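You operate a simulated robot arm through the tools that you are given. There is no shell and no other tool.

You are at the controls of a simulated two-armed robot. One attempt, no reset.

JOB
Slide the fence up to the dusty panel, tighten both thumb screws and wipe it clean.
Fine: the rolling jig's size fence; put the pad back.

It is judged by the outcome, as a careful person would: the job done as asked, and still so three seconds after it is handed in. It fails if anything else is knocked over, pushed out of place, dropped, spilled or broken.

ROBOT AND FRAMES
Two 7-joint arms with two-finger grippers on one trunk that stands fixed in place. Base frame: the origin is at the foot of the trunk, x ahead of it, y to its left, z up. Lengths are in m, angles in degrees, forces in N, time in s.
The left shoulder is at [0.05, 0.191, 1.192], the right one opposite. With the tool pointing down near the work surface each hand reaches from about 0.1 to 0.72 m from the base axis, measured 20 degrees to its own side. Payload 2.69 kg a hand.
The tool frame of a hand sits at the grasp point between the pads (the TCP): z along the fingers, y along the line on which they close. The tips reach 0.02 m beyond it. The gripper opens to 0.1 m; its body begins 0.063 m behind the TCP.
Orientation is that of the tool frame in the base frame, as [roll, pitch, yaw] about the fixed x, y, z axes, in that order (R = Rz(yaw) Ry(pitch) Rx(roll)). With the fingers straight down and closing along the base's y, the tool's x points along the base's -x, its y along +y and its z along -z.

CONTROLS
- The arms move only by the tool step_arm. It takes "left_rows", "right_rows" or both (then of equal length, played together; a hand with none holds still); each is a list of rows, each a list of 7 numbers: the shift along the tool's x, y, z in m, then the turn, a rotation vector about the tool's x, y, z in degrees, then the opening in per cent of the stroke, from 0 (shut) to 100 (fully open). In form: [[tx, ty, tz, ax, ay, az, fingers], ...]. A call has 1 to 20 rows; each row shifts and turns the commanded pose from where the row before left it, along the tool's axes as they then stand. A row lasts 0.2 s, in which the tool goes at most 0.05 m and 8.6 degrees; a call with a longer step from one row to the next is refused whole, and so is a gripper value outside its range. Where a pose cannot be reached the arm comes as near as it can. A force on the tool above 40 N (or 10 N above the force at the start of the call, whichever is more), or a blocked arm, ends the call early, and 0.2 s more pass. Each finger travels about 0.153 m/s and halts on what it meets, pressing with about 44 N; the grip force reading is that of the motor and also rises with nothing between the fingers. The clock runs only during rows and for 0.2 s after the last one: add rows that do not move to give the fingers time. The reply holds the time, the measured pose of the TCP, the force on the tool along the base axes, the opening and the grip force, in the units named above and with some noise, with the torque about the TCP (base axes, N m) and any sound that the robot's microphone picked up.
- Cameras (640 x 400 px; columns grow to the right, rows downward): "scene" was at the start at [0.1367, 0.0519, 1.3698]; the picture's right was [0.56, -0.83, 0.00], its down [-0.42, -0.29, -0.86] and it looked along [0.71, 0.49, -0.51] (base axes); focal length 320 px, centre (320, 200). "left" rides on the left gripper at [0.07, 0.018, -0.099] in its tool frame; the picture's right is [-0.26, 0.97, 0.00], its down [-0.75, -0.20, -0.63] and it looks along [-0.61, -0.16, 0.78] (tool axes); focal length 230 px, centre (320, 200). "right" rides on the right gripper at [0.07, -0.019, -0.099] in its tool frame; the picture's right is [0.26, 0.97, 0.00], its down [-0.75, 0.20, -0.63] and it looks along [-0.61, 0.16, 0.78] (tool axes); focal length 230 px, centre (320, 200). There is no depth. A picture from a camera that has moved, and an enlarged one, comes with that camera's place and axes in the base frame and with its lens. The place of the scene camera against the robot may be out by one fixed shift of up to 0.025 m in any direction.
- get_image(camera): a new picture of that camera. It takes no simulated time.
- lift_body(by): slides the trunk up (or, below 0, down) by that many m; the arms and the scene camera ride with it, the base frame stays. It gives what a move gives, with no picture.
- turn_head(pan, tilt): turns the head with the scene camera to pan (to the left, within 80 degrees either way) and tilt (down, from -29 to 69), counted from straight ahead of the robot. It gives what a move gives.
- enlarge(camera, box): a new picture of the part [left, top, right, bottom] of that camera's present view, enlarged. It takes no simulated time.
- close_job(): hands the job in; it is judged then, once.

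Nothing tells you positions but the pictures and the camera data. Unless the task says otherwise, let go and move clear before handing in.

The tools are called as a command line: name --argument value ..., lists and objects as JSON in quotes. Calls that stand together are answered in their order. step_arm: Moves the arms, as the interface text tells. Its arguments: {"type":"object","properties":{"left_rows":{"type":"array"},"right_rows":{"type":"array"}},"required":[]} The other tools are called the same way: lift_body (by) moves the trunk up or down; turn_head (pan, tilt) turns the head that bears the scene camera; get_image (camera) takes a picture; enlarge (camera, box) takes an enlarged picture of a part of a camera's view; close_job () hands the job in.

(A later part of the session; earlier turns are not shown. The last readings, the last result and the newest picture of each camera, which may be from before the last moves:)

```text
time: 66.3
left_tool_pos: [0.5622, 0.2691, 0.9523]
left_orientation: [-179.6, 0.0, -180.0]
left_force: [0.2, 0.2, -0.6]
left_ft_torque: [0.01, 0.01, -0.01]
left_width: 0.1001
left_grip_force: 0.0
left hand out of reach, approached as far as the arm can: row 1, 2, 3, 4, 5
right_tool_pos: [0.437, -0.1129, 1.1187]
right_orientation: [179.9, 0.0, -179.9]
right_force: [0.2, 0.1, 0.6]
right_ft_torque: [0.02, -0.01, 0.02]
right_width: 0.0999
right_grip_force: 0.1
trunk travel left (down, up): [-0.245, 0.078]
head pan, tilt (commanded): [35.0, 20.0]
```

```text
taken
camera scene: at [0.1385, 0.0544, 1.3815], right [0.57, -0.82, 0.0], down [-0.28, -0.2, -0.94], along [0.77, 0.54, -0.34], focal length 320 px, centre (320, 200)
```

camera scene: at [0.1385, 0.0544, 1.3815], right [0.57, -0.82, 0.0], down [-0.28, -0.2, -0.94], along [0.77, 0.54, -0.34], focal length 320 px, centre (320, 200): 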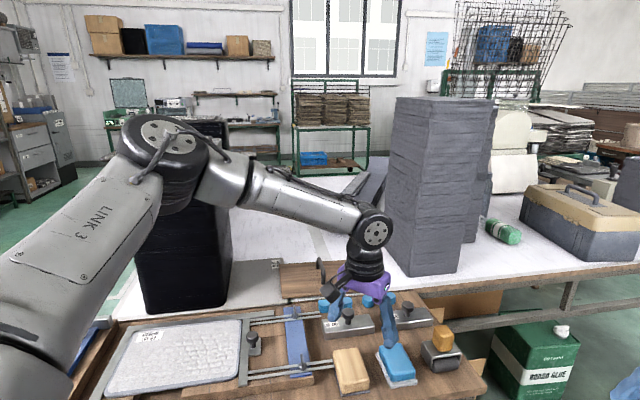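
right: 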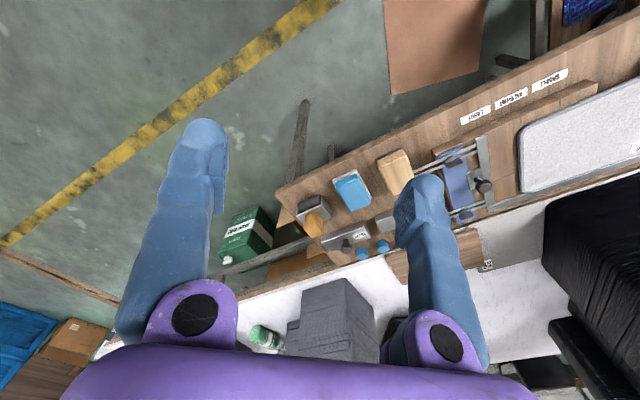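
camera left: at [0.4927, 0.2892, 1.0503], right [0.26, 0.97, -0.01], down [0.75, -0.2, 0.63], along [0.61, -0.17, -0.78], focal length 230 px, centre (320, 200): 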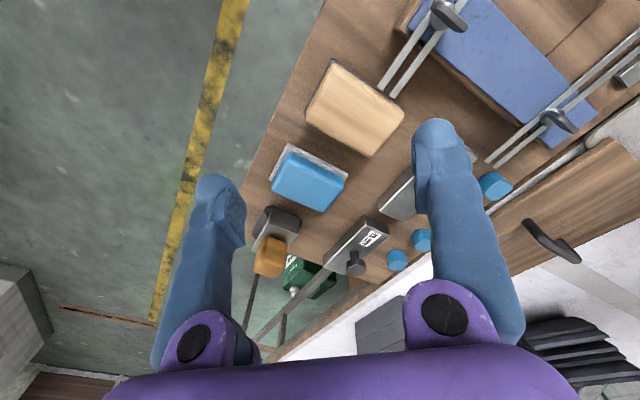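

The boundary looks like a posture limit, not arm length. I'll clear the right hand further away, bring the left hand in toward the centre to swing the elbow, and then approach the pad from that side.

step_arm --left_rows '[[0.03, 0, -0.03, 0, 0, 0, 100], [0.03, 0, -0.03, 0, 0, 0, 100], [0.03, -0.02, -0.03, 0, 0, 0, 100], [0.02, -0.03, 0, 0, 0, 0, 100], [0.02, -0.04, 0, 0, 0, 0, 100], [0, -0.04, 0, 0, 0, 0, 100], [0, -0.04, 0, 0, 0, 0, 100], [0, -0.03, 0, 0, 0, 0, 100]]' --right_rows '[[0, -0.04, 0, 0, 0, 0, 100], [0, -0.04, 0, 0, 0, 0, 100], [0, -0.04, 0, 0, 0, 0, 100], [0, -0.04, 0, 0, 0, 0, 100], [0, -0.04, 0, 0, 0, 0, 100], [0, 0, 0, 0, 0, 0, 100], [0, 0, 0, 0, 0, 0, 100], [0, 0, 0, 0, 0, 0, 100]]'

get_image --camera "scene"

```text
time: 68.1
left_tool_pos: [0.4114, 0.1214, 1.0509]
left_orientation: [-179.7, -0.2, -179.9]
left_force: [-0.2, 0.0, -0.1]
left_ft_torque: [-0.02, 0.01, -0.03]
left_width: 0.0999
left_grip_force: 0.1
left hand out of reach, approached as far as the arm can: row 7, 8
right_tool_pos: [0.439, -0.313, 1.1175]
right_orientation: [-180.0, 0.1, 180.0]
right_force: [-0.1, 0.0, -0.4]
right_ft_torque: [0.0, 0.01, 0.02]
right_width: 0.1001
right_grip_force: 0.0
trunk travel left (down, up): [-0.245, 0.078]
head pan, tilt (commanded): [35.0, 20.0]
```

```text
taken
camera scene: at [0.1392, 0.0545, 1.3814], right [0.57, -0.82, 0.0], down [-0.28, -0.2, -0.94], along [0.77, 0.54, -0.34], focal length 320 px, centre (320, 200)
```

scene: 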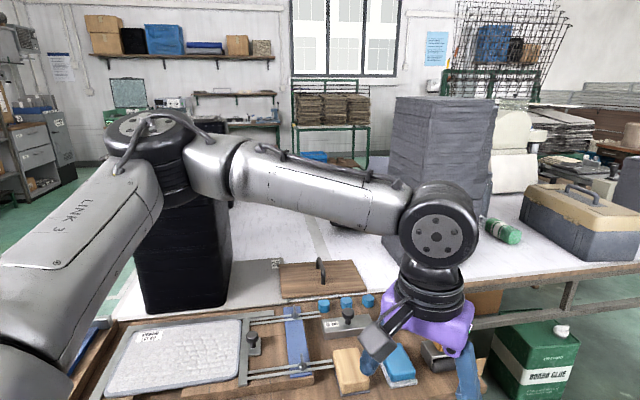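

The upper arm and elbow stay fixed at a limit while the hand moves, so the elbow is stuck wide. I'll move off the limit and rotate the wrist the other way to shift the elbow posture.

step_arm --left_rows '[[0, 0.04, 0, 0, 0, 0, 100], [0, 0.04, 0, 0, 0, 0, 100], [0, 0.04, 0, 0, 0, 0, 100], [0, 0, 0, 0, 0, 8.5, 100], [0, 0, 0, 0, 0, 8.5, 100], [0, 0, 0, 0, 0, 8.5, 100], [0, 0, 0, 0, 0, 8.5, 100], [0, 0, 0, 0, 0, 8.5, 100], [0, 0, 0, 0, 0, 8.5, 100], [0, 0, 0, 0, 0, 8.5, 100], [0, 0, 0, 0, 0, 8.5, 100], [0, 0, 0, 0, 0, 8.5, 100], [0, 0, 0, 0, 0, 8.5, 100], [0, 0, 0, 0, 0, 5, 100]]'

get_image --camera "scene"

```text
time: 71.1
left_tool_pos: [0.4143, 0.2431, 1.0504]
left_orientation: [-179.8, 0.4, 90.0]
left_force: [-0.3, -0.3, -0.3]
left_ft_torque: [0.02, 0.0, 0.02]
left_width: 0.1002
left_grip_force: 0.1
right_tool_pos: [0.4364, -0.3131, 1.1176]
right_orientation: [179.9, 0.0, -180.0]
right_force: [0.2, -0.4, 0.2]
right_ft_torque: [0.02, -0.03, -0.01]
right_width: 0.1001
right_grip_force: 0.1
trunk travel left (down, up): [-0.245, 0.078]
head pan, tilt (commanded): [35.0, 20.0]
```

```text
taken
camera scene: at [0.1384, 0.0543, 1.3816], right [0.57, -0.82, 0.0], down [-0.28, -0.2, -0.94], along [0.77, 0.54, -0.34], focal length 320 px, centre (320, 200)
```

scene: 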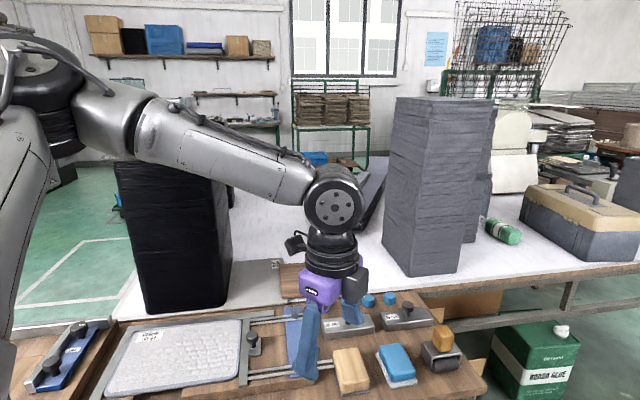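

The elbow follows the hand but its height hasn't changed much. I'll rotate further to push the wrist toward its other limit.

step_arm --left_rows '[[0, 0, 0, 0, 0, 8.5, 100], [0, 0, 0, 0, 0, 8.5, 100], [0, 0, 0, 0, 0, 8.5, 100], [0, 0, 0, 0, 0, 8.5, 100], [0, 0, 0, 0, 0, 8.5, 100], [0, 0, 0, 0, 0, 8.5, 100], [0, 0, 0, 0, 0, 8.5, 100], [0, 0, 0, 0, 0, 8.5, 100], [0, 0, 0, 0, 0, 8.5, 100], [0, 0, 0, 0, 0, 8.5, 100], [0, 0, 0, 0, 0, 8.5, 100], [0, 0, 0, 0, 0, 8.5, 100]]'

get_image --camera "scene"

```text
time: 73.7
left_tool_pos: [0.4145, 0.2426, 1.0496]
left_orientation: [179.8, -0.1, -12.0]
left_force: [-0.1, 0.0, -1.0]
left_ft_torque: [0.0, 0.0, 0.0]
left_width: 0.1
left_grip_force: 0.1
right_tool_pos: [0.4371, -0.3123, 1.1183]
right_orientation: [-180.0, 0.0, 179.9]
right_force: [0.2, 0.3, 0.0]
right_ft_torque: [0.02, 0.01, 0.0]
right_width: 0.1001
right_grip_force: 0.0
trunk travel left (down, up): [-0.245, 0.078]
head pan, tilt (commanded): [35.0, 20.0]
```

```text
taken
camera scene: at [0.1385, 0.0544, 1.3816], right [0.57, -0.82, 0.0], down [-0.28, -0.2, -0.94], along [0.77, 0.54, -0.34], focal length 320 px, centre (320, 200)
```

scene: 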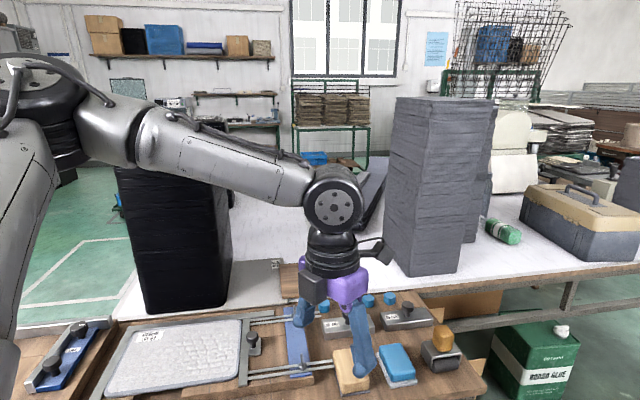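

The wrist turns freely, so the limit is the elbow position itself. The pad can be reached by tilting the hand about its closing axis and gripping the block along its length (about 7 cm), with the trunk low. I'll raise the hand, turn to yaw 135, then lower the trunk.

step_arm --left_rows '[[0, 0, -0.03, 0, 0, -8.2, 100], [0, 0, -0.03, 0, 0, -8.2, 100], [0, 0, -0.03, 0, 0, -8.2, 100], [0, 0, -0.03, 0, 0, -8.2, 100], [0, 0, 0, 0, 0, -8.2, 100], [0, 0, 0, 0, 0, -8.2, 100], [0, 0, 0, 0, 0, -8.2, 100], [0, 0, 0, 0, 0, -8.2, 100], [0, 0, 0, 0, 0, -8.2, 100], [0, 0, 0, 0, 0, -8.2, 100], [0, 0, 0, 0, 0, -8.2, 100], [0, 0, 0, 0, 0, -8.2, 100], [0, 0, 0, 0, 0, -8.2, 100], [0, 0, 0, 0, 0, -8.2, 100], [0, 0, 0, 0, 0, -8.2, 100], [0, 0, 0, 0, 0, -8.2, 100], [0, 0, 0, 0, 0, -8.2, 100], [0, 0, 0, 0, 0, -7.6, 100]]'

lift_body --by -0.22

get_image --camera "left"

get_image --camera "scene"

```text
time: 77.5
left_tool_pos: [0.4137, 0.2429, 1.1699]
left_orientation: [-179.8, 0.2, 135.1]
left_force: [-0.1, -0.3, -0.1]
left_ft_torque: [0.0, -0.04, 0.01]
left_width: 0.1
left_grip_force: 0.0
right_tool_pos: [0.4371, -0.3125, 1.1185]
right_orientation: [-180.0, 0.0, 180.0]
right_force: [-0.2, -0.9, 0.3]
right_ft_torque: [0.0, 0.01, 0.0]
right_width: 0.1001
right_grip_force: 0.1
trunk travel left (down, up): [-0.245, 0.078]
head pan, tilt (commanded): [35.0, 20.0]
```

```text
time: 79.8
left_tool_pos: [0.4136, 0.2427, 0.9507]
left_orientation: [-179.8, 0.3, 135.0]
left_force: [0.4, -0.4, -0.2]
left_ft_torque: [-0.02, 0.01, 0.0]
left_width: 0.1
left_grip_force: 0.0
right_tool_pos: [0.4382, -0.3138, 0.8978]
right_orientation: [180.0, 0.0, -180.0]
right_force: [-1.1, -0.3, -0.5]
right_ft_torque: [-0.03, -0.02, 0.02]
right_width: 0.1
right_grip_force: 0.1
trunk travel left (down, up): [-0.025, 0.298]
head pan, tilt (commanded): [35.0, 20.0]
```

```text
taken
camera left: at [0.3786, 0.3064, 1.0479], right [0.87, 0.5, 0.0], down [0.39, -0.67, 0.63], along [0.31, -0.55, -0.77], focal length 230 px, centre (320, 200)
```

left: 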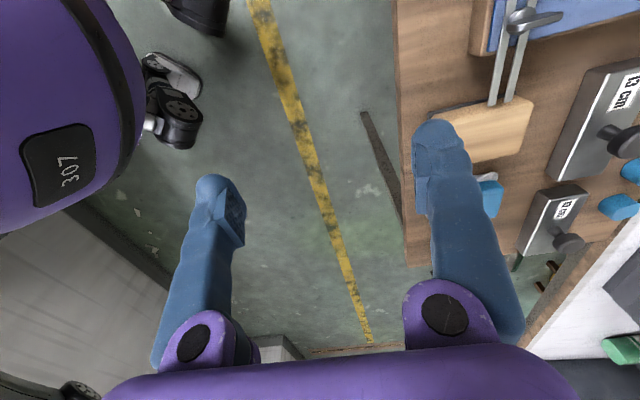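

```text
taken
camera scene: at [0.1384, 0.0543, 1.1616], right [0.57, -0.82, 0.0], down [-0.28, -0.2, -0.94], along [0.77, 0.54, -0.34], focal length 320 px, centre (320, 200)
```

scene: 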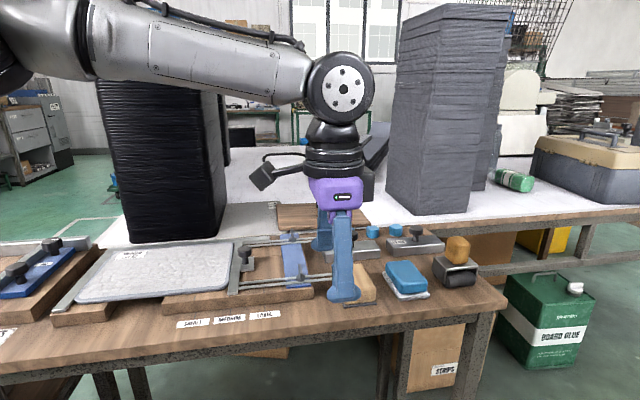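

Everything is in order. I'll tilt the hand 20° about its closing axis and move over the pad.

step_arm --left_rows '[[0, 0, 0, 0, -6.7, 0, 100], [0, 0, 0, 0, -6.7, 0, 100], [0, 0, 0, 0, -6.6, 0, 100], [-0.028, 0.0255, 0.0102, 0, 0, 0, 100], [-0.028, 0.0255, 0.0102, 0, 0, 0, 100], [-0.028, 0.0255, 0.0102, 0, 0, 0, 100], [-0.028, 0.0255, 0.0102, 0, 0, 0, 100], [-0.028, 0.0255, 0.0102, 0, 0, 0, 100], [-0.028, 0.0255, 0.0102, 0, 0, 0, 100], [0, 0, 0, 0, 0, 0, 100]]'

get_image --camera "left"

get_image --camera "scene"

```text
time: 82.0
left_tool_pos: [0.6449, 0.2299, 0.9475]
left_orientation: [-179.6, 20.2, 135.2]
left_force: [0.0, 0.8, 0.2]
left_ft_torque: [-0.04, 0.04, 0.02]
left_width: 0.1
left_grip_force: 0.1
left hand out of reach, approached as far as the arm can: row 9
right_tool_pos: [0.4375, -0.3137, 0.8974]
right_orientation: [-180.0, 0.0, -180.0]
right_force: [-0.7, 0.7, 0.3]
right_ft_torque: [0.0, 0.03, -0.03]
right_width: 0.1
right_grip_force: 0.0
trunk travel left (down, up): [-0.025, 0.298]
head pan, tilt (commanded): [35.0, 20.0]
```

```text
taken
camera left: at [0.5868, 0.3144, 1.0146], right [0.85, 0.51, 0.08], down [0.21, -0.48, 0.85], along [0.48, -0.71, -0.52], focal length 230 px, centre (320, 200)
```

left: 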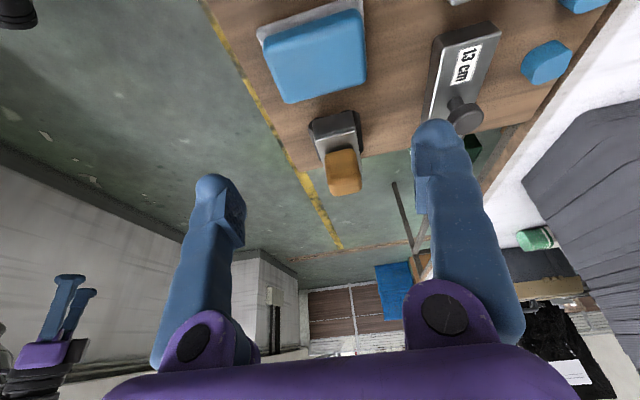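

```text
taken
camera scene: at [0.1392, 0.0546, 1.1614], right [0.57, -0.82, 0.0], down [-0.28, -0.2, -0.94], along [0.77, 0.54, -0.34], focal length 320 px, centre (320, 200)
```

scene: 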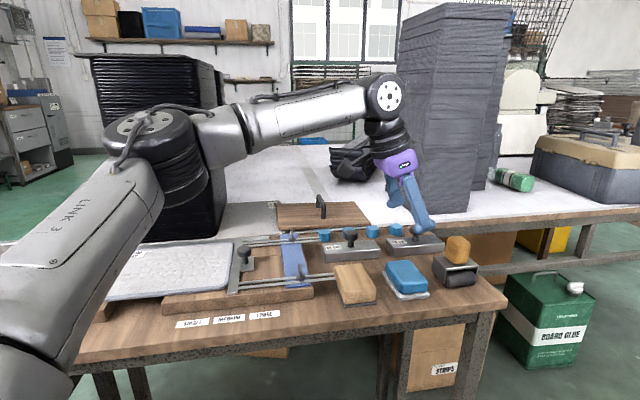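

The tilted hand reaches over the pad. I'll zoom on the pad to measure its exact position and height.

enlarge --camera "left" --box '[230, 0, 400, 120]'

enlarge --camera "scene" --box '[320, 220, 500, 330]'

```text
3.33 times, centred on (315, 60) of left
camera zoom: at [0.5868, 0.3144, 1.0146], right [0.85, 0.51, 0.08], down [0.21, -0.48, 0.85], along [0.48, -0.71, -0.52], focal length 767 px, centre (337, 667)
```

zoom: 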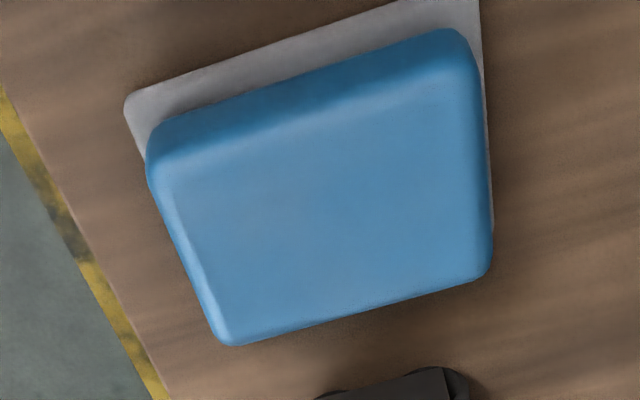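

```text
3.56 times, centred on (410, 275) of scene
camera zoom: at [0.1392, 0.0546, 1.1614], right [0.57, -0.82, 0.0], down [-0.28, -0.2, -0.94], along [0.77, 0.54, -0.34], focal length 1137 px, centre (0, -67)
```

zoom: 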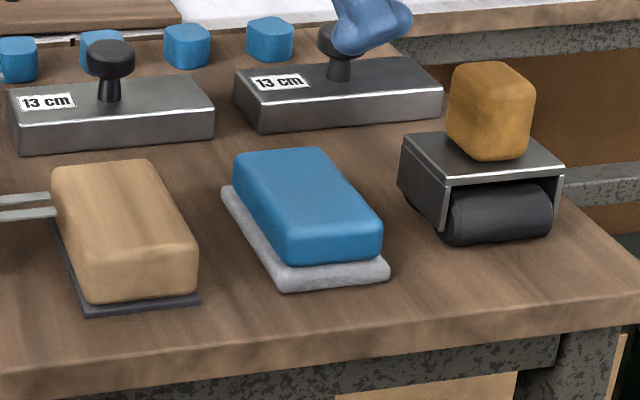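

The pad's block is about 7.2 cm × 5 cm with its centre near r≈0.30, b≈0.625 and its top near z 0.82. I'll descend to z≈0.85 with the fingers fully open and re-check alignment.

step_arm --left_rows '[[0.007, 0.003, 0.0234, 0, 0, 0, 100], [0.007, 0.003, 0.0234, 0, 0, 0, 100], [0.007, 0, 0.0234, 0, 0, 0, 100], [0.0075, 0, 0.0234, 0, 0, 0, 100], [0, 0, 0, 0, 0, 0, 100]]'

get_image --camera "left"

enlarge --camera "scene" --box '[320, 200, 500, 330]'

```text
time: 83.2
left_tool_pos: [0.6486, 0.2297, 0.8521]
left_orientation: [-179.7, 20.2, 135.1]
left_force: [0.4, -0.4, 0.7]
left_ft_torque: [-0.01, 0.0, -0.02]
left_width: 0.1
left_grip_force: 0.0
right_tool_pos: [0.4366, -0.3126, 0.8973]
right_orientation: [-179.9, -0.1, -180.0]
right_force: [-1.1, 0.1, 0.1]
right_ft_torque: [-0.03, 0.0, 0.05]
right_width: 0.1001
right_grip_force: 0.1
trunk travel left (down, up): [-0.025, 0.298]
head pan, tilt (commanded): [35.0, 20.0]
```

```text
taken
camera left: at [0.5919, 0.3138, 0.9191], right [0.85, 0.51, 0.09], down [0.21, -0.48, 0.85], along [0.48, -0.71, -0.52], focal length 230 px, centre (320, 200)
```

left: 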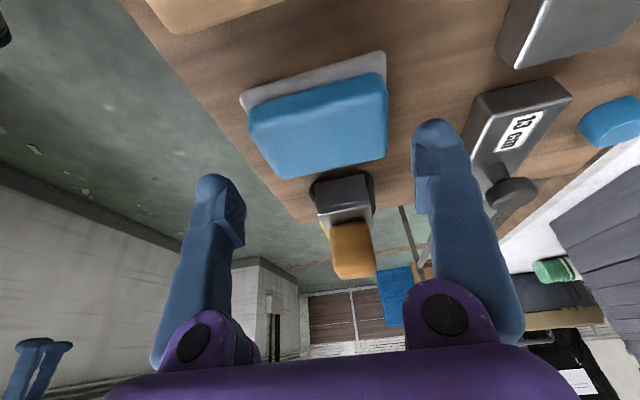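

```text
3.08 times, centred on (410, 265) of scene
camera zoom: at [0.1385, 0.0544, 1.1616], right [0.57, -0.82, 0.0], down [-0.28, -0.2, -0.94], along [0.77, 0.54, -0.34], focal length 984 px, centre (43, 0)
```

zoom: 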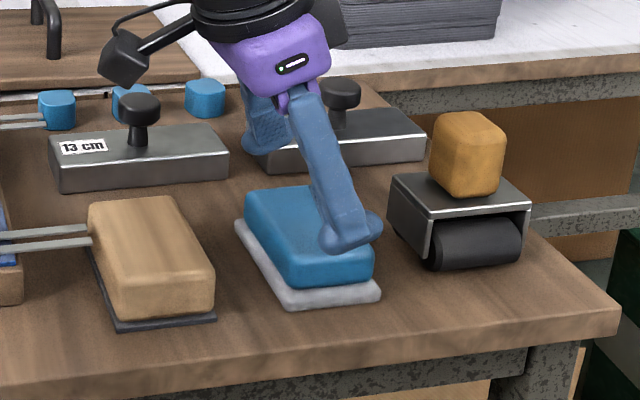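

The block centre reads r≈0.30, b≈0.629; I'll correct a few mm and go down to z≈0.815 around the block.

step_arm --left_rows '[[-0.0038, 0.008, 0.0014, 0, 0, 0, 100], [0.0044, 0, 0.0119, 0, 0, 0, 100], [0.0044, 0, 0.0119, 0, 0, 0, 100], [0.004, 0, 0.0109, 0, 0, 0, 100], [0, 0, 0, 0, 0, 0, 100]]'

get_image --camera "left"

enlarge --camera "scene" --box '[340, 210, 480, 320]'

```text
time: 84.4
left_tool_pos: [0.6466, 0.2365, 0.8143]
left_orientation: [-179.7, 20.2, 135.1]
left_force: [-0.3, 0.2, 0.3]
left_ft_torque: [0.01, 0.01, -0.03]
left_width: 0.1
left_grip_force: 0.1
left hand out of reach, approached as far as the arm can: row 1, 4
right_tool_pos: [0.4372, -0.3133, 0.898]
right_orientation: [180.0, 0.0, -180.0]
right_force: [0.4, 0.2, 0.2]
right_ft_torque: [0.0, 0.0, 0.01]
right_width: 0.1
right_grip_force: 0.1
trunk travel left (down, up): [-0.025, 0.298]
head pan, tilt (commanded): [35.0, 20.0]
```

```text
taken
camera left: at [0.5897, 0.3212, 0.8822], right [0.85, 0.51, 0.09], down [0.21, -0.48, 0.85], along [0.48, -0.71, -0.52], focal length 230 px, centre (320, 200)
```

left: 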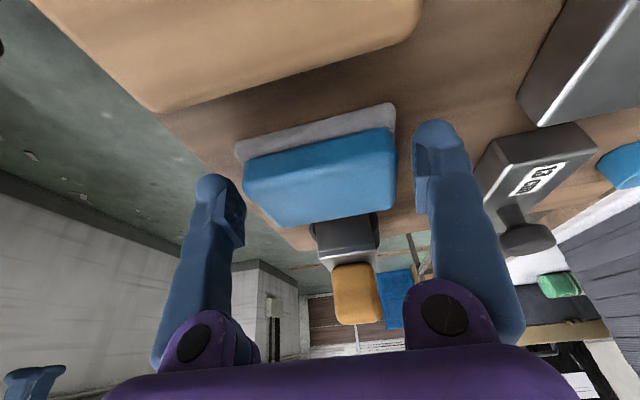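

```text
3.64 times, centred on (410, 265) of scene
camera zoom: at [0.1385, 0.0543, 1.1616], right [0.57, -0.82, 0.0], down [-0.28, -0.2, -0.94], along [0.77, 0.54, -0.34], focal length 1162 px, centre (-7, -36)
```

zoom: 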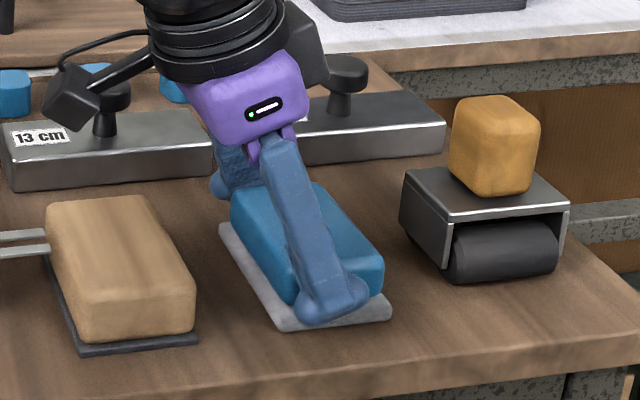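

The block sits evenly between the fingers. I'll close on it.

step_arm --left_rows '[[0, 0.001, 0, 0, 0, 0, 85], [0, 0, 0, 0, 0, 0, 70], [0, 0, 0, 0, 0, 0, 60], [0, 0, 0, 0, 0, 0, 55], [0, 0, 0, 0, 0, 0, 55]]'

get_image --camera "left"

enlarge --camera "scene" --box '[340, 210, 480, 320]'

```text
time: 85.6
left_tool_pos: [0.6462, 0.2383, 0.8154]
left_orientation: [-179.8, 20.2, 135.2]
left_force: [0.5, 0.2, 0.2]
left_ft_torque: [0.01, 0.01, -0.02]
left_width: 0.0853
left_grip_force: 44.1
right_tool_pos: [0.4364, -0.3128, 0.8975]
right_orientation: [180.0, 0.0, 179.9]
right_force: [0.0, 0.1, -0.4]
right_ft_torque: [-0.02, -0.03, -0.02]
right_width: 0.0999
right_grip_force: 0.1
trunk travel left (down, up): [-0.025, 0.298]
head pan, tilt (commanded): [35.0, 20.0]
```

```text
taken
camera left: at [0.5903, 0.3223, 0.8827], right [0.85, 0.51, 0.08], down [0.21, -0.48, 0.85], along [0.48, -0.71, -0.52], focal length 230 px, centre (320, 200)
```

left: 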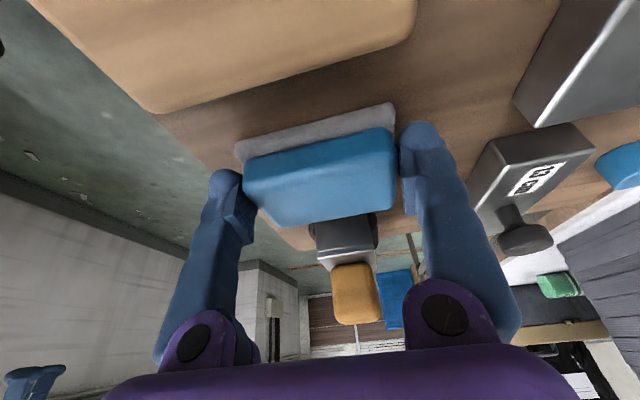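

```text
3.64 times, centred on (410, 265) of scene
camera zoom: at [0.1385, 0.0544, 1.1615], right [0.57, -0.82, 0.0], down [-0.28, -0.2, -0.94], along [0.77, 0.54, -0.34], focal length 1162 px, centre (-7, -36)
```

zoom: 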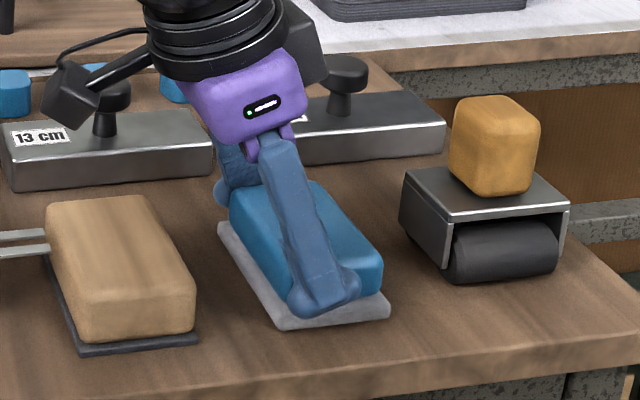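

The pad is gripped (8.5 cm wide) at TCP (0.646, 0.238, 0.815). I'll lift it straight up and check it hangs level.

step_arm --left_rows '[[-0.0035, 0, -0.0094, 0, 0, 0, 55], [-0.0069, 0, -0.0188, 0, 0, 0, 55], [-0.0121, 0, -0.0329, 0, 0, 0, 55], [-0.0121, 0, -0.0329, 0, 0, 0, 55], [0, 0, 0, 0, 0, 0, 55]]'

get_image --camera "left"

get_image --camera "scene"

```text
time: 86.8
left_tool_pos: [0.6469, 0.2403, 0.9162]
left_orientation: [-179.7, 20.0, 135.2]
left_force: [-0.7, -0.1, 0.1]
left_ft_torque: [0.0, 0.01, 0.0]
left_width: 0.0554
left_grip_force: 0.0
right_tool_pos: [0.4368, -0.313, 0.898]
right_orientation: [180.0, 0.0, 180.0]
right_force: [-0.4, 0.4, 0.4]
right_ft_torque: [0.04, 0.0, -0.01]
right_width: 0.1003
right_grip_force: 0.0
trunk travel left (down, up): [-0.025, 0.298]
head pan, tilt (commanded): [35.0, 20.0]
```

```text
taken
camera left: at [0.5899, 0.3239, 0.9823], right [0.85, 0.51, 0.08], down [0.21, -0.48, 0.85], along [0.48, -0.71, -0.52], focal length 230 px, centre (320, 200)
```

left: 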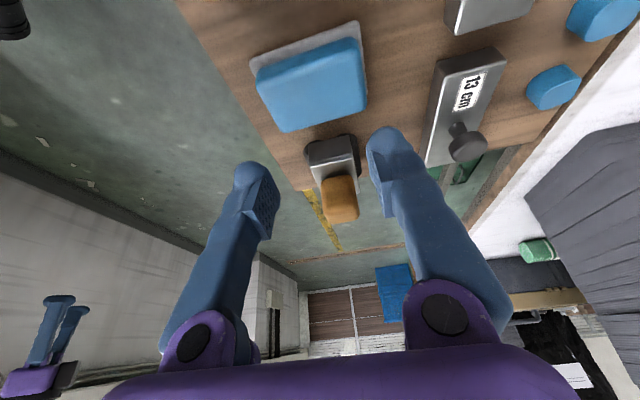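

```text
taken
camera scene: at [0.1384, 0.0543, 1.1615], right [0.57, -0.82, 0.0], down [-0.28, -0.2, -0.94], along [0.77, 0.54, -0.34], focal length 320 px, centre (320, 200)
```

scene: 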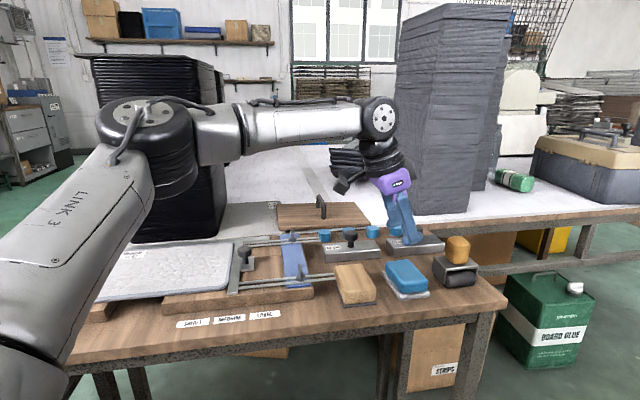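

The pad slipped out of the fingers and stayed on the bench. I'll check whether it moved and gauge its true height before gripping lower.

enlarge --camera "scene" --box '[320, 220, 500, 330]'

enlarge --camera "left" --box '[230, 0, 400, 150]'

```text
3.56 times, centred on (410, 275) of scene
camera zoom: at [0.1384, 0.0543, 1.1615], right [0.57, -0.82, 0.0], down [-0.28, -0.2, -0.94], along [0.77, 0.54, -0.34], focal length 1137 px, centre (0, -67)
```

zoom: 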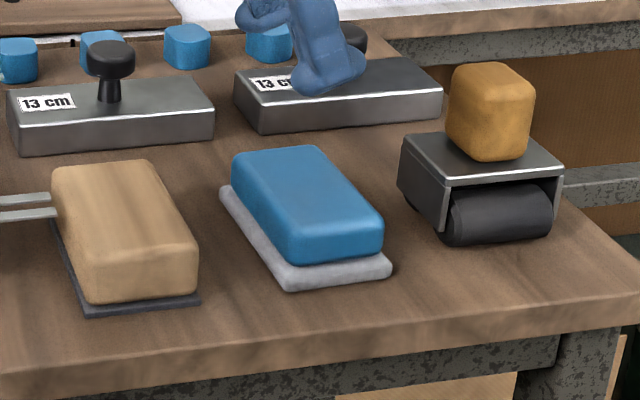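

```text
2.67 times, centred on (315, 75) of left
camera zoom: at [0.5899, 0.3239, 0.9823], right [0.85, 0.51, 0.08], down [0.21, -0.48, 0.85], along [0.48, -0.71, -0.52], focal length 614 px, centre (333, 533)
```

zoom: 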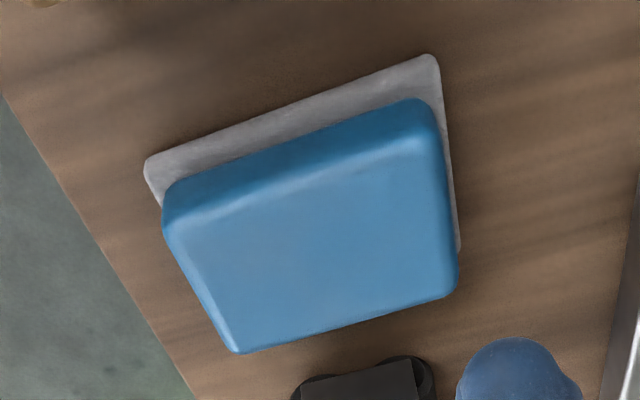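

The pad stayed put (within about 1 mm). Its block top is lower than I assumed (z≈0.81), so I'll tilt to 25° for a more centred reach, then go lower for a proper grip.

step_arm --left_rows '[[0, 0, 0, 0, -5, 0, 100], [0, 0, 0, 0, 0, 0, 100], [0.014, 0, 0.03, 0, 0, 0, 100], [0.0139, 0, 0.0298, 0, 0, 0, 100], [-0.008, 0, 0.0037, 0, 0, 0, 100], [-0.0079, 0, 0.0037, 0, 0, 0, 100], [0, 0, 0, 0, 0, 0, 100]]'

get_image --camera "left"

enlarge --camera "scene" --box '[320, 200, 500, 330]'

```text
time: 88.4
left_tool_pos: [0.6595, 0.2262, 0.8502]
left_orientation: [-179.7, 25.2, 135.2]
left_force: [0.4, 0.1, -0.2]
left_ft_torque: [0.02, -0.01, 0.03]
left_width: 0.0998
left_grip_force: 0.2
right_tool_pos: [0.4371, -0.3123, 0.8979]
right_orientation: [-180.0, -0.1, 180.0]
right_force: [0.0, 0.4, 0.1]
right_ft_torque: [0.0, 0.0, 0.01]
right_width: 0.1
right_grip_force: 0.0
trunk travel left (down, up): [-0.025, 0.298]
head pan, tilt (commanded): [35.0, 20.0]
```

```text
taken
camera left: at [0.598, 0.3139, 0.9084], right [0.85, 0.52, 0.1], down [0.15, -0.43, 0.89], along [0.51, -0.74, -0.44], focal length 230 px, centre (320, 200)
```

left: 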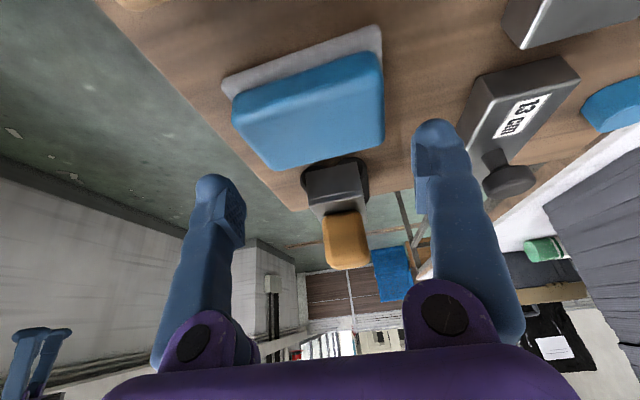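

```text
3.08 times, centred on (410, 265) of scene
camera zoom: at [0.1385, 0.0543, 1.1615], right [0.57, -0.82, 0.0], down [-0.28, -0.2, -0.94], along [0.77, 0.54, -0.34], focal length 984 px, centre (43, 0)
```

zoom: 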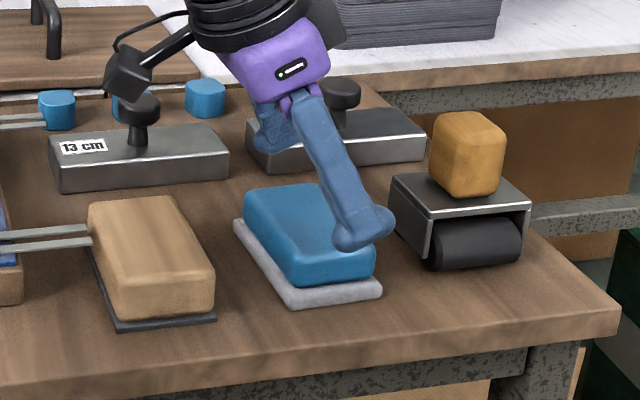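

Reached, with the block centre at r≈0.307, b≈0.628 and its top at z≈0.81. I'll descend to z≈0.804.

step_arm --left_rows '[[0.0065, 0.002, 0.0139, 0, 0, 0, 100], [0.0065, 0, 0.0139, 0, 0, 0, 100], [0.0045, 0, 0.0095, 0, 0, 0, 100], [0.002, 0, 0.0043, 0, 0, 0, 100], [0, 0, 0, 0, 0, 0, 100]]'

get_image --camera "left"

enlarge --camera "scene" --box '[340, 210, 480, 320]'

```text
time: 89.6
left_tool_pos: [0.6569, 0.2293, 0.8046]
left_orientation: [-179.7, 25.3, 135.2]
left_force: [0.3, 0.0, -1.1]
left_ft_torque: [0.0, 0.01, 0.0]
left_width: 0.1002
left_grip_force: 0.0
left hand out of reach, approached as far as the arm can: row 3
right_tool_pos: [0.4373, -0.3123, 0.8984]
right_orientation: [-180.0, 0.0, -179.9]
right_force: [0.3, -0.5, 0.1]
right_ft_torque: [0.01, -0.01, 0.04]
right_width: 0.1
right_grip_force: 0.2
trunk travel left (down, up): [-0.025, 0.298]
head pan, tilt (commanded): [35.0, 20.0]
```

```text
taken
camera left: at [0.5953, 0.318, 0.8628], right [0.85, 0.52, 0.11], down [0.15, -0.43, 0.89], along [0.51, -0.74, -0.44], focal length 230 px, centre (320, 200)
```

left: 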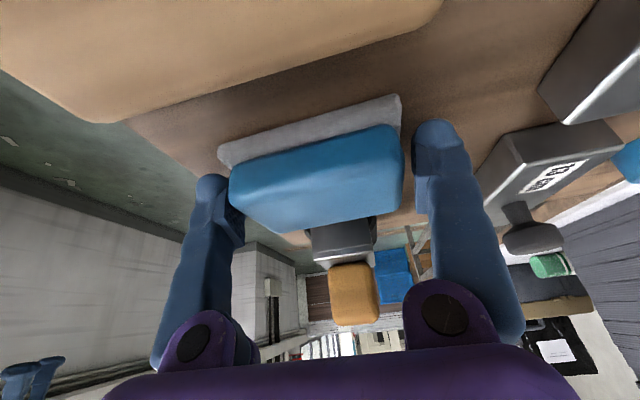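

```text
3.64 times, centred on (410, 265) of scene
camera zoom: at [0.1385, 0.0543, 1.1616], right [0.57, -0.82, 0.0], down [-0.28, -0.2, -0.94], along [0.77, 0.54, -0.34], focal length 1162 px, centre (-7, -36)
```

zoom: 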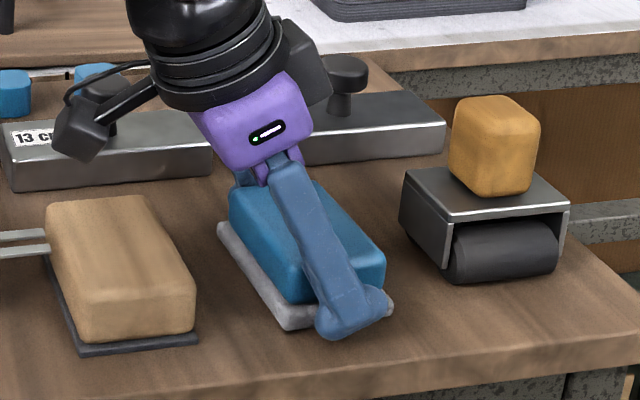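

The fingers are around the block at z 0.805, lower than before. I'll close fully and then test with a small lift.

step_arm --left_rows '[[0, 0.001, 0, 0, 0, 0, 90], [0, 0, 0, 0, 0, 0, 75], [0, 0, 0, 0, 0, 0, 50], [0, 0, 0, 0, 0, 0, 40], [0, 0, 0, 0, 0, 0, 40]]'

get_image --camera "left"

enlarge --camera "scene" --box '[340, 210, 480, 320]'

```text
time: 90.8
left_tool_pos: [0.6578, 0.2303, 0.8046]
left_orientation: [-179.7, 25.2, 135.2]
left_force: [-0.6, -0.2, -1.1]
left_ft_torque: [-0.03, -0.01, -0.03]
left_width: 0.0924
left_grip_force: 43.7
right_tool_pos: [0.4383, -0.3132, 0.8978]
right_orientation: [-180.0, 0.0, 179.9]
right_force: [-0.3, -0.2, -0.4]
right_ft_torque: [0.01, -0.01, 0.02]
right_width: 0.1
right_grip_force: 0.1
trunk travel left (down, up): [-0.025, 0.298]
head pan, tilt (commanded): [35.0, 20.0]
```

```text
taken
camera left: at [0.5959, 0.319, 0.8638], right [0.85, 0.52, 0.11], down [0.15, -0.43, 0.89], along [0.51, -0.74, -0.44], focal length 230 px, centre (320, 200)
```

left: 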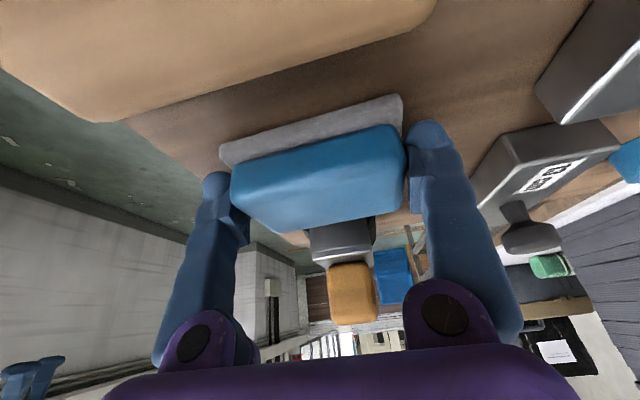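

```text
3.64 times, centred on (410, 265) of scene
camera zoom: at [0.1385, 0.0544, 1.1615], right [0.57, -0.82, 0.0], down [-0.28, -0.2, -0.94], along [0.77, 0.54, -0.34], focal length 1162 px, centre (-7, -36)
```

zoom: 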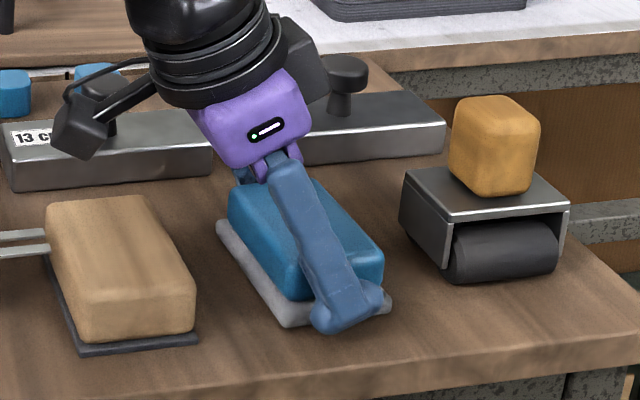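

The fingers closed at 9.2 cm, on the fuller part of the block. I'll test-lift 3 cm slowly.

step_arm --left_rows '[[-0.0021, 0, -0.0045, 0, 0, 0, 40], [-0.0021, 0, -0.0045, 0, 0, 0, 40], [-0.0043, 0, -0.009, 0, 0, 0, 40], [-0.0043, 0, -0.009, 0, 0, 0, 40], [0, 0, 0, 0, 0, 0, 40]]'

get_image --camera "left"

enlarge --camera "scene" --box '[340, 200, 480, 320]'

```text
time: 92.0
left_tool_pos: [0.6578, 0.2295, 0.8348]
left_orientation: [-179.7, 25.1, 135.1]
left_force: [0.2, -0.4, -1.0]
left_ft_torque: [0.0, 0.0, -0.02]
left_width: 0.092
left_grip_force: 44.1
right_tool_pos: [0.4375, -0.3126, 0.8982]
right_orientation: [180.0, 0.0, -180.0]
right_force: [0.1, -0.1, -0.2]
right_ft_torque: [0.02, 0.01, -0.04]
right_width: 0.1001
right_grip_force: 0.0
trunk travel left (down, up): [-0.025, 0.298]
head pan, tilt (commanded): [35.0, 20.0]
```

```text
taken
camera left: at [0.5971, 0.3175, 0.8935], right [0.85, 0.52, 0.1], down [0.15, -0.43, 0.89], along [0.51, -0.74, -0.44], focal length 230 px, centre (320, 200)
```

left: 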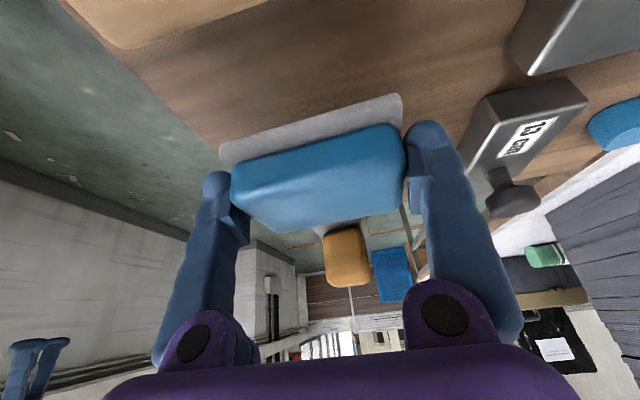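

```text
3.33 times, centred on (410, 260) of scene
camera zoom: at [0.1385, 0.0544, 1.1615], right [0.57, -0.82, 0.0], down [-0.28, -0.2, -0.94], along [0.77, 0.54, -0.34], focal length 1066 px, centre (20, 0)
```

zoom: 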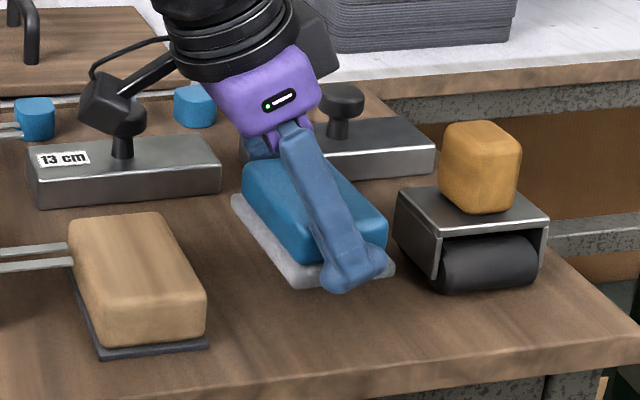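

The pad is lifted level and secure. I'll raise it to z≈0.92 and carry it left over the fence to the panel.

step_arm --left_rows '[[-0.012, 0, -0.0256, 0, 0, 0, 40], [-0.012, 0, -0.0256, 0, 0, 0, 40], [0.006, 0, -0.0341, 0, 0, 0, 40], [0.0362, 0.0035, -0.017, 0, 0, 0, 40], [0.0362, 0.0035, -0.017, 0, 0, 0, 40], [0.0362, 0.0035, -0.017, 0, 0, 0, 40], [0.0362, 0.0035, -0.017, 0, 0, 0, 40], [0.0362, 0.0035, -0.017, 0, 0, 0, 40], [0, 0, 0, 0, 0, 0, 40]]'

get_image --camera "left"

get_image --camera "scene"

```text
time: 94.0
left_tool_pos: [0.5119, 0.3963, 0.9206]
left_orientation: [-179.8, 25.2, 135.2]
left_force: [-0.4, -0.2, -0.9]
left_ft_torque: [0.0, -0.01, 0.0]
left_width: 0.0916
left_grip_force: 44.0
right_tool_pos: [0.436, -0.3128, 0.8979]
right_orientation: [-180.0, -0.1, -179.9]
right_force: [-0.7, 0.3, -0.1]
right_ft_torque: [0.02, -0.03, 0.01]
right_width: 0.1001
right_grip_force: 0.1
trunk travel left (down, up): [-0.025, 0.298]
head pan, tilt (commanded): [35.0, 20.0]
```

```text
taken
camera left: at [0.4507, 0.4848, 0.9785], right [0.85, 0.52, 0.1], down [0.15, -0.43, 0.89], along [0.51, -0.74, -0.44], focal length 230 px, centre (320, 200)
```

left: 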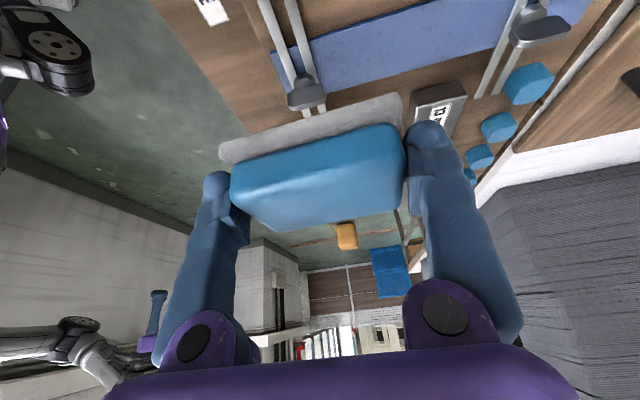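

```text
taken
camera scene: at [0.1383, 0.0545, 1.1615], right [0.57, -0.82, 0.0], down [-0.28, -0.2, -0.94], along [0.77, 0.54, -0.34], focal length 320 px, centre (320, 200)
```

scene: 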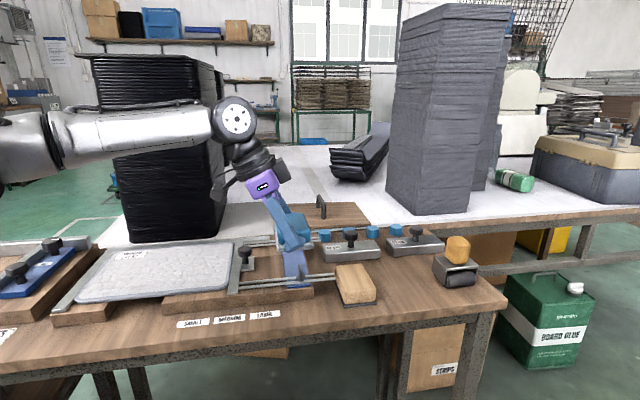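

The pad is held securely on its way over. Hand-camera data put the panel at b 0.637–0.807 and r −0.279 to −0.034. I'll carry on to above the panel's middle-front and lower to z≈0.87.

step_arm --left_rows '[[0.0362, 0.008, -0.017, 0, 0, 0, 40], [0.0362, 0.008, -0.017, 0, 0, 0, 40], [0.0362, 0.008, -0.017, 0, 0, 0, 40], [0.0362, 0.008, -0.017, 0, 0, 0, 40], [0.0362, 0.008, -0.017, 0, 0, 0, 40], [0.0107, 0, 0.0226, 0, 0, 0, 40], [0.0107, 0, 0.0226, 0, 0, 0, 40], [0, 0, 0, 0, 0, 0, 40]]'

get_image --camera "scene"

enlarge --camera "scene" --box '[50, 190, 300, 340]'

```text
time: 95.8
left_tool_pos: [0.4011, 0.5659, 0.87]
left_orientation: [-179.7, 25.1, 135.1]
left_force: [-0.2, -0.2, -0.2]
left_ft_torque: [-0.02, -0.01, -0.01]
left_width: 0.0918
left_grip_force: 44.4
right_tool_pos: [0.4379, -0.3128, 0.8987]
right_orientation: [-180.0, -0.1, -180.0]
right_force: [0.3, 0.8, -0.4]
right_ft_torque: [0.04, 0.01, 0.02]
right_width: 0.1
right_grip_force: 0.2
trunk travel left (down, up): [-0.025, 0.298]
head pan, tilt (commanded): [35.0, 20.0]
```

```text
taken
camera scene: at [0.1385, 0.0544, 1.1615], right [0.57, -0.82, 0.0], down [-0.28, -0.2, -0.94], along [0.77, 0.54, -0.34], focal length 320 px, centre (320, 200)
```

scene: 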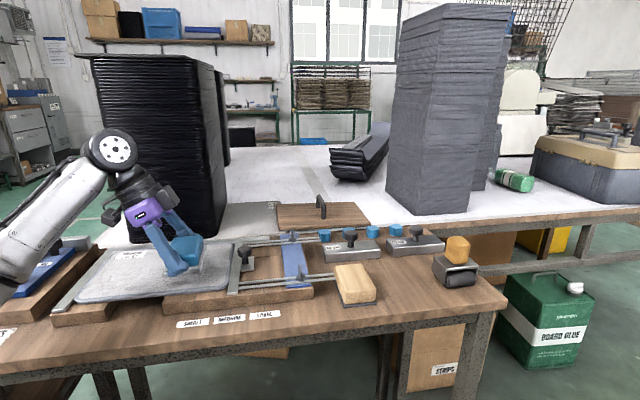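

```text
2.56 times, centred on (175, 265) of scene
camera zoom: at [0.1385, 0.0544, 1.1615], right [0.57, -0.82, 0.0], down [-0.28, -0.2, -0.94], along [0.77, 0.54, -0.34], focal length 818 px, centre (691, 34)
```

zoom: 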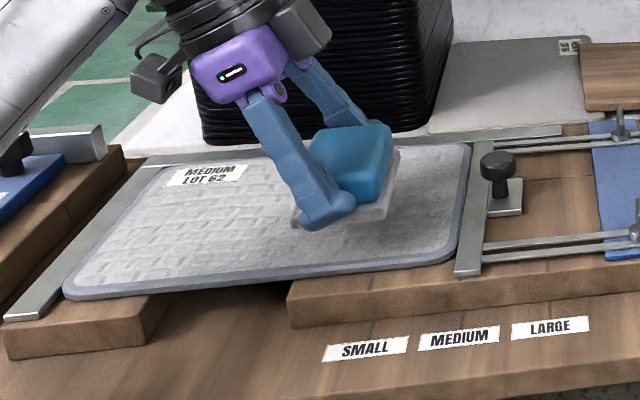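

The pad is above the panel. Before wiping, I'll check the elbow's clearance from the bench and the LOCK jig.

turn_head --pan 65 --tilt 30

get_image --camera "scene"

```text
time: 96.8
left_tool_pos: [0.4021, 0.5653, 0.8694]
left_orientation: [-179.6, 25.3, 135.2]
left_force: [0.5, 0.1, -0.1]
left_ft_torque: [0.0, 0.03, -0.01]
left_width: 0.0916
left_grip_force: 43.6
right_tool_pos: [0.4366, -0.3123, 0.8973]
right_orientation: [-179.9, 0.0, 179.9]
right_force: [0.1, 0.2, -0.4]
right_ft_torque: [0.0, -0.03, 0.01]
right_width: 0.1002
right_grip_force: 0.1
trunk travel left (down, up): [-0.025, 0.298]
head pan, tilt (commanded): [65.0, 30.0]
```

```text
taken
camera scene: at [0.1005, 0.0829, 1.1455], right [0.91, -0.42, 0.0], down [-0.21, -0.45, -0.87], along [0.37, 0.78, -0.5], focal length 320 px, centre (320, 200)
```

scene: 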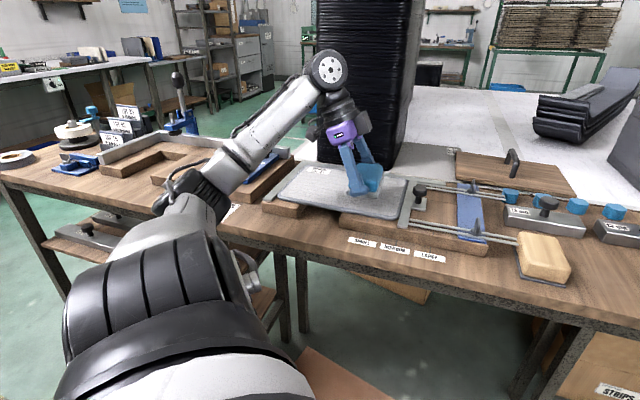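

The elbow passes in front of the bench edge with modest clearance. I'll raise the trunk 7 cm for more room, then lower the pad toward the panel.

lift_body --by 0.07

step_arm --left_rows '[[0.0128, 0, 0.0271, 0, 0, 0, 40], [0.0128, 0, 0.0271, 0, 0, 0, 40], [0.0043, 0, 0.009, 0, 0, 0, 40], [0, 0, 0, 0, 0, 0, 40]]'

get_image --camera "scene"

enlarge --camera "scene" --box '[250, 120, 450, 270]'

```text
time: 97.9
left_tool_pos: [0.4006, 0.5654, 0.9393]
left_orientation: [-179.8, 25.1, 135.2]
left_force: [-0.6, -0.3, -0.9]
left_ft_torque: [0.01, 0.0, 0.01]
left_width: 0.0912
left_grip_force: 43.6
right_tool_pos: [0.4386, -0.3132, 0.9671]
right_orientation: [180.0, 0.0, -180.0]
right_force: [-0.5, 0.0, 0.8]
right_ft_torque: [0.0, 0.03, 0.02]
right_width: 0.1001
right_grip_force: 0.0
trunk travel left (down, up): [-0.095, 0.228]
head pan, tilt (commanded): [65.0, 30.0]
```

```text
time: 98.9
left_tool_pos: [0.4018, 0.564, 0.8681]
left_orientation: [-179.7, 25.1, 135.1]
left_force: [-0.7, 0.9, -0.7]
left_ft_torque: [0.0, 0.01, 0.01]
left_width: 0.0915
left_grip_force: 43.4
right_tool_pos: [0.4374, -0.3124, 0.9686]
right_orientation: [179.9, -0.1, -180.0]
right_force: [-0.7, -0.5, 0.3]
right_ft_torque: [0.0, 0.01, 0.0]
right_width: 0.1001
right_grip_force: 0.0
trunk travel left (down, up): [-0.095, 0.228]
head pan, tilt (commanded): [65.0, 30.0]
```

```text
taken
camera scene: at [0.1004, 0.0829, 1.2155], right [0.91, -0.42, 0.0], down [-0.21, -0.45, -0.87], along [0.37, 0.78, -0.5], focal length 320 px, centre (320, 200)
```

scene: 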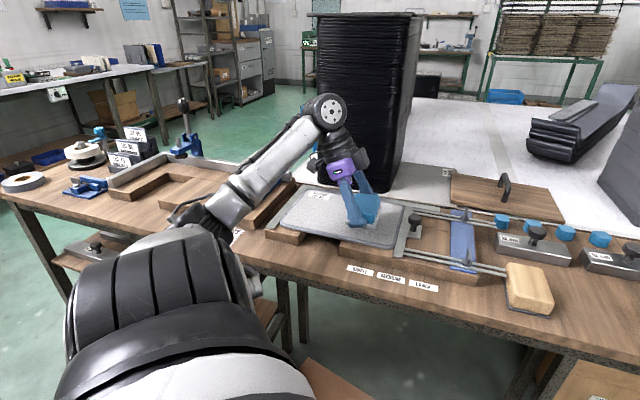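

```text
2.67 times, centred on (350, 195) of scene
camera zoom: at [0.1004, 0.0829, 1.2155], right [0.91, -0.42, 0.0], down [-0.21, -0.45, -0.87], along [0.37, 0.78, -0.5], focal length 852 px, centre (240, 213)
```

zoom: 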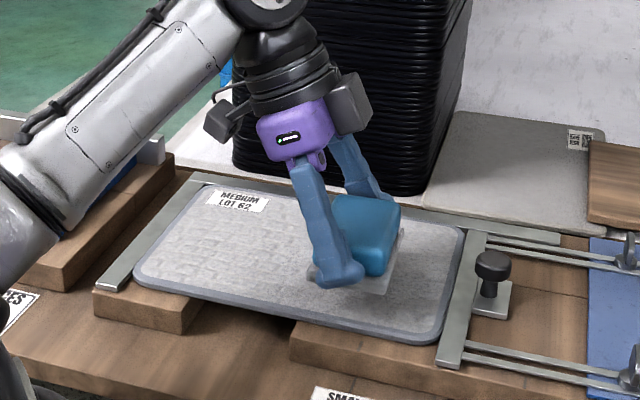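

Clear view now. I'll lower the pad in 3 mm steps to find contact with the panel.

step_arm --left_rows '[[0.0013, 0, 0.0027, 0, 0, 0, 40], [0.0013, 0, 0.0027, 0, 0, 0, 40], [0.0013, 0, 0.0027, 0, 0, 0, 40], [0.0013, 0, 0.0027, 0, 0, 0, 40], [0.0013, 0, 0.0027, 0, 0, 0, 40]]'

```text
time: 100.1
left_tool_pos: [0.4015, 0.565, 0.8553]
left_orientation: [-179.7, 25.2, 135.2]
left_force: [-0.6, 0.2, -0.7]
left_ft_torque: [-0.01, 0.02, 0.01]
left_width: 0.0907
left_grip_force: 43.9
right_tool_pos: [0.437, -0.3134, 0.9679]
right_orientation: [-180.0, 0.0, -180.0]
right_force: [-0.3, 0.2, 0.4]
right_ft_torque: [0.0, -0.02, 0.0]
right_width: 0.0998
right_grip_force: 0.1
trunk travel left (down, up): [-0.095, 0.228]
head pan, tilt (commanded): [65.0, 30.0]
```

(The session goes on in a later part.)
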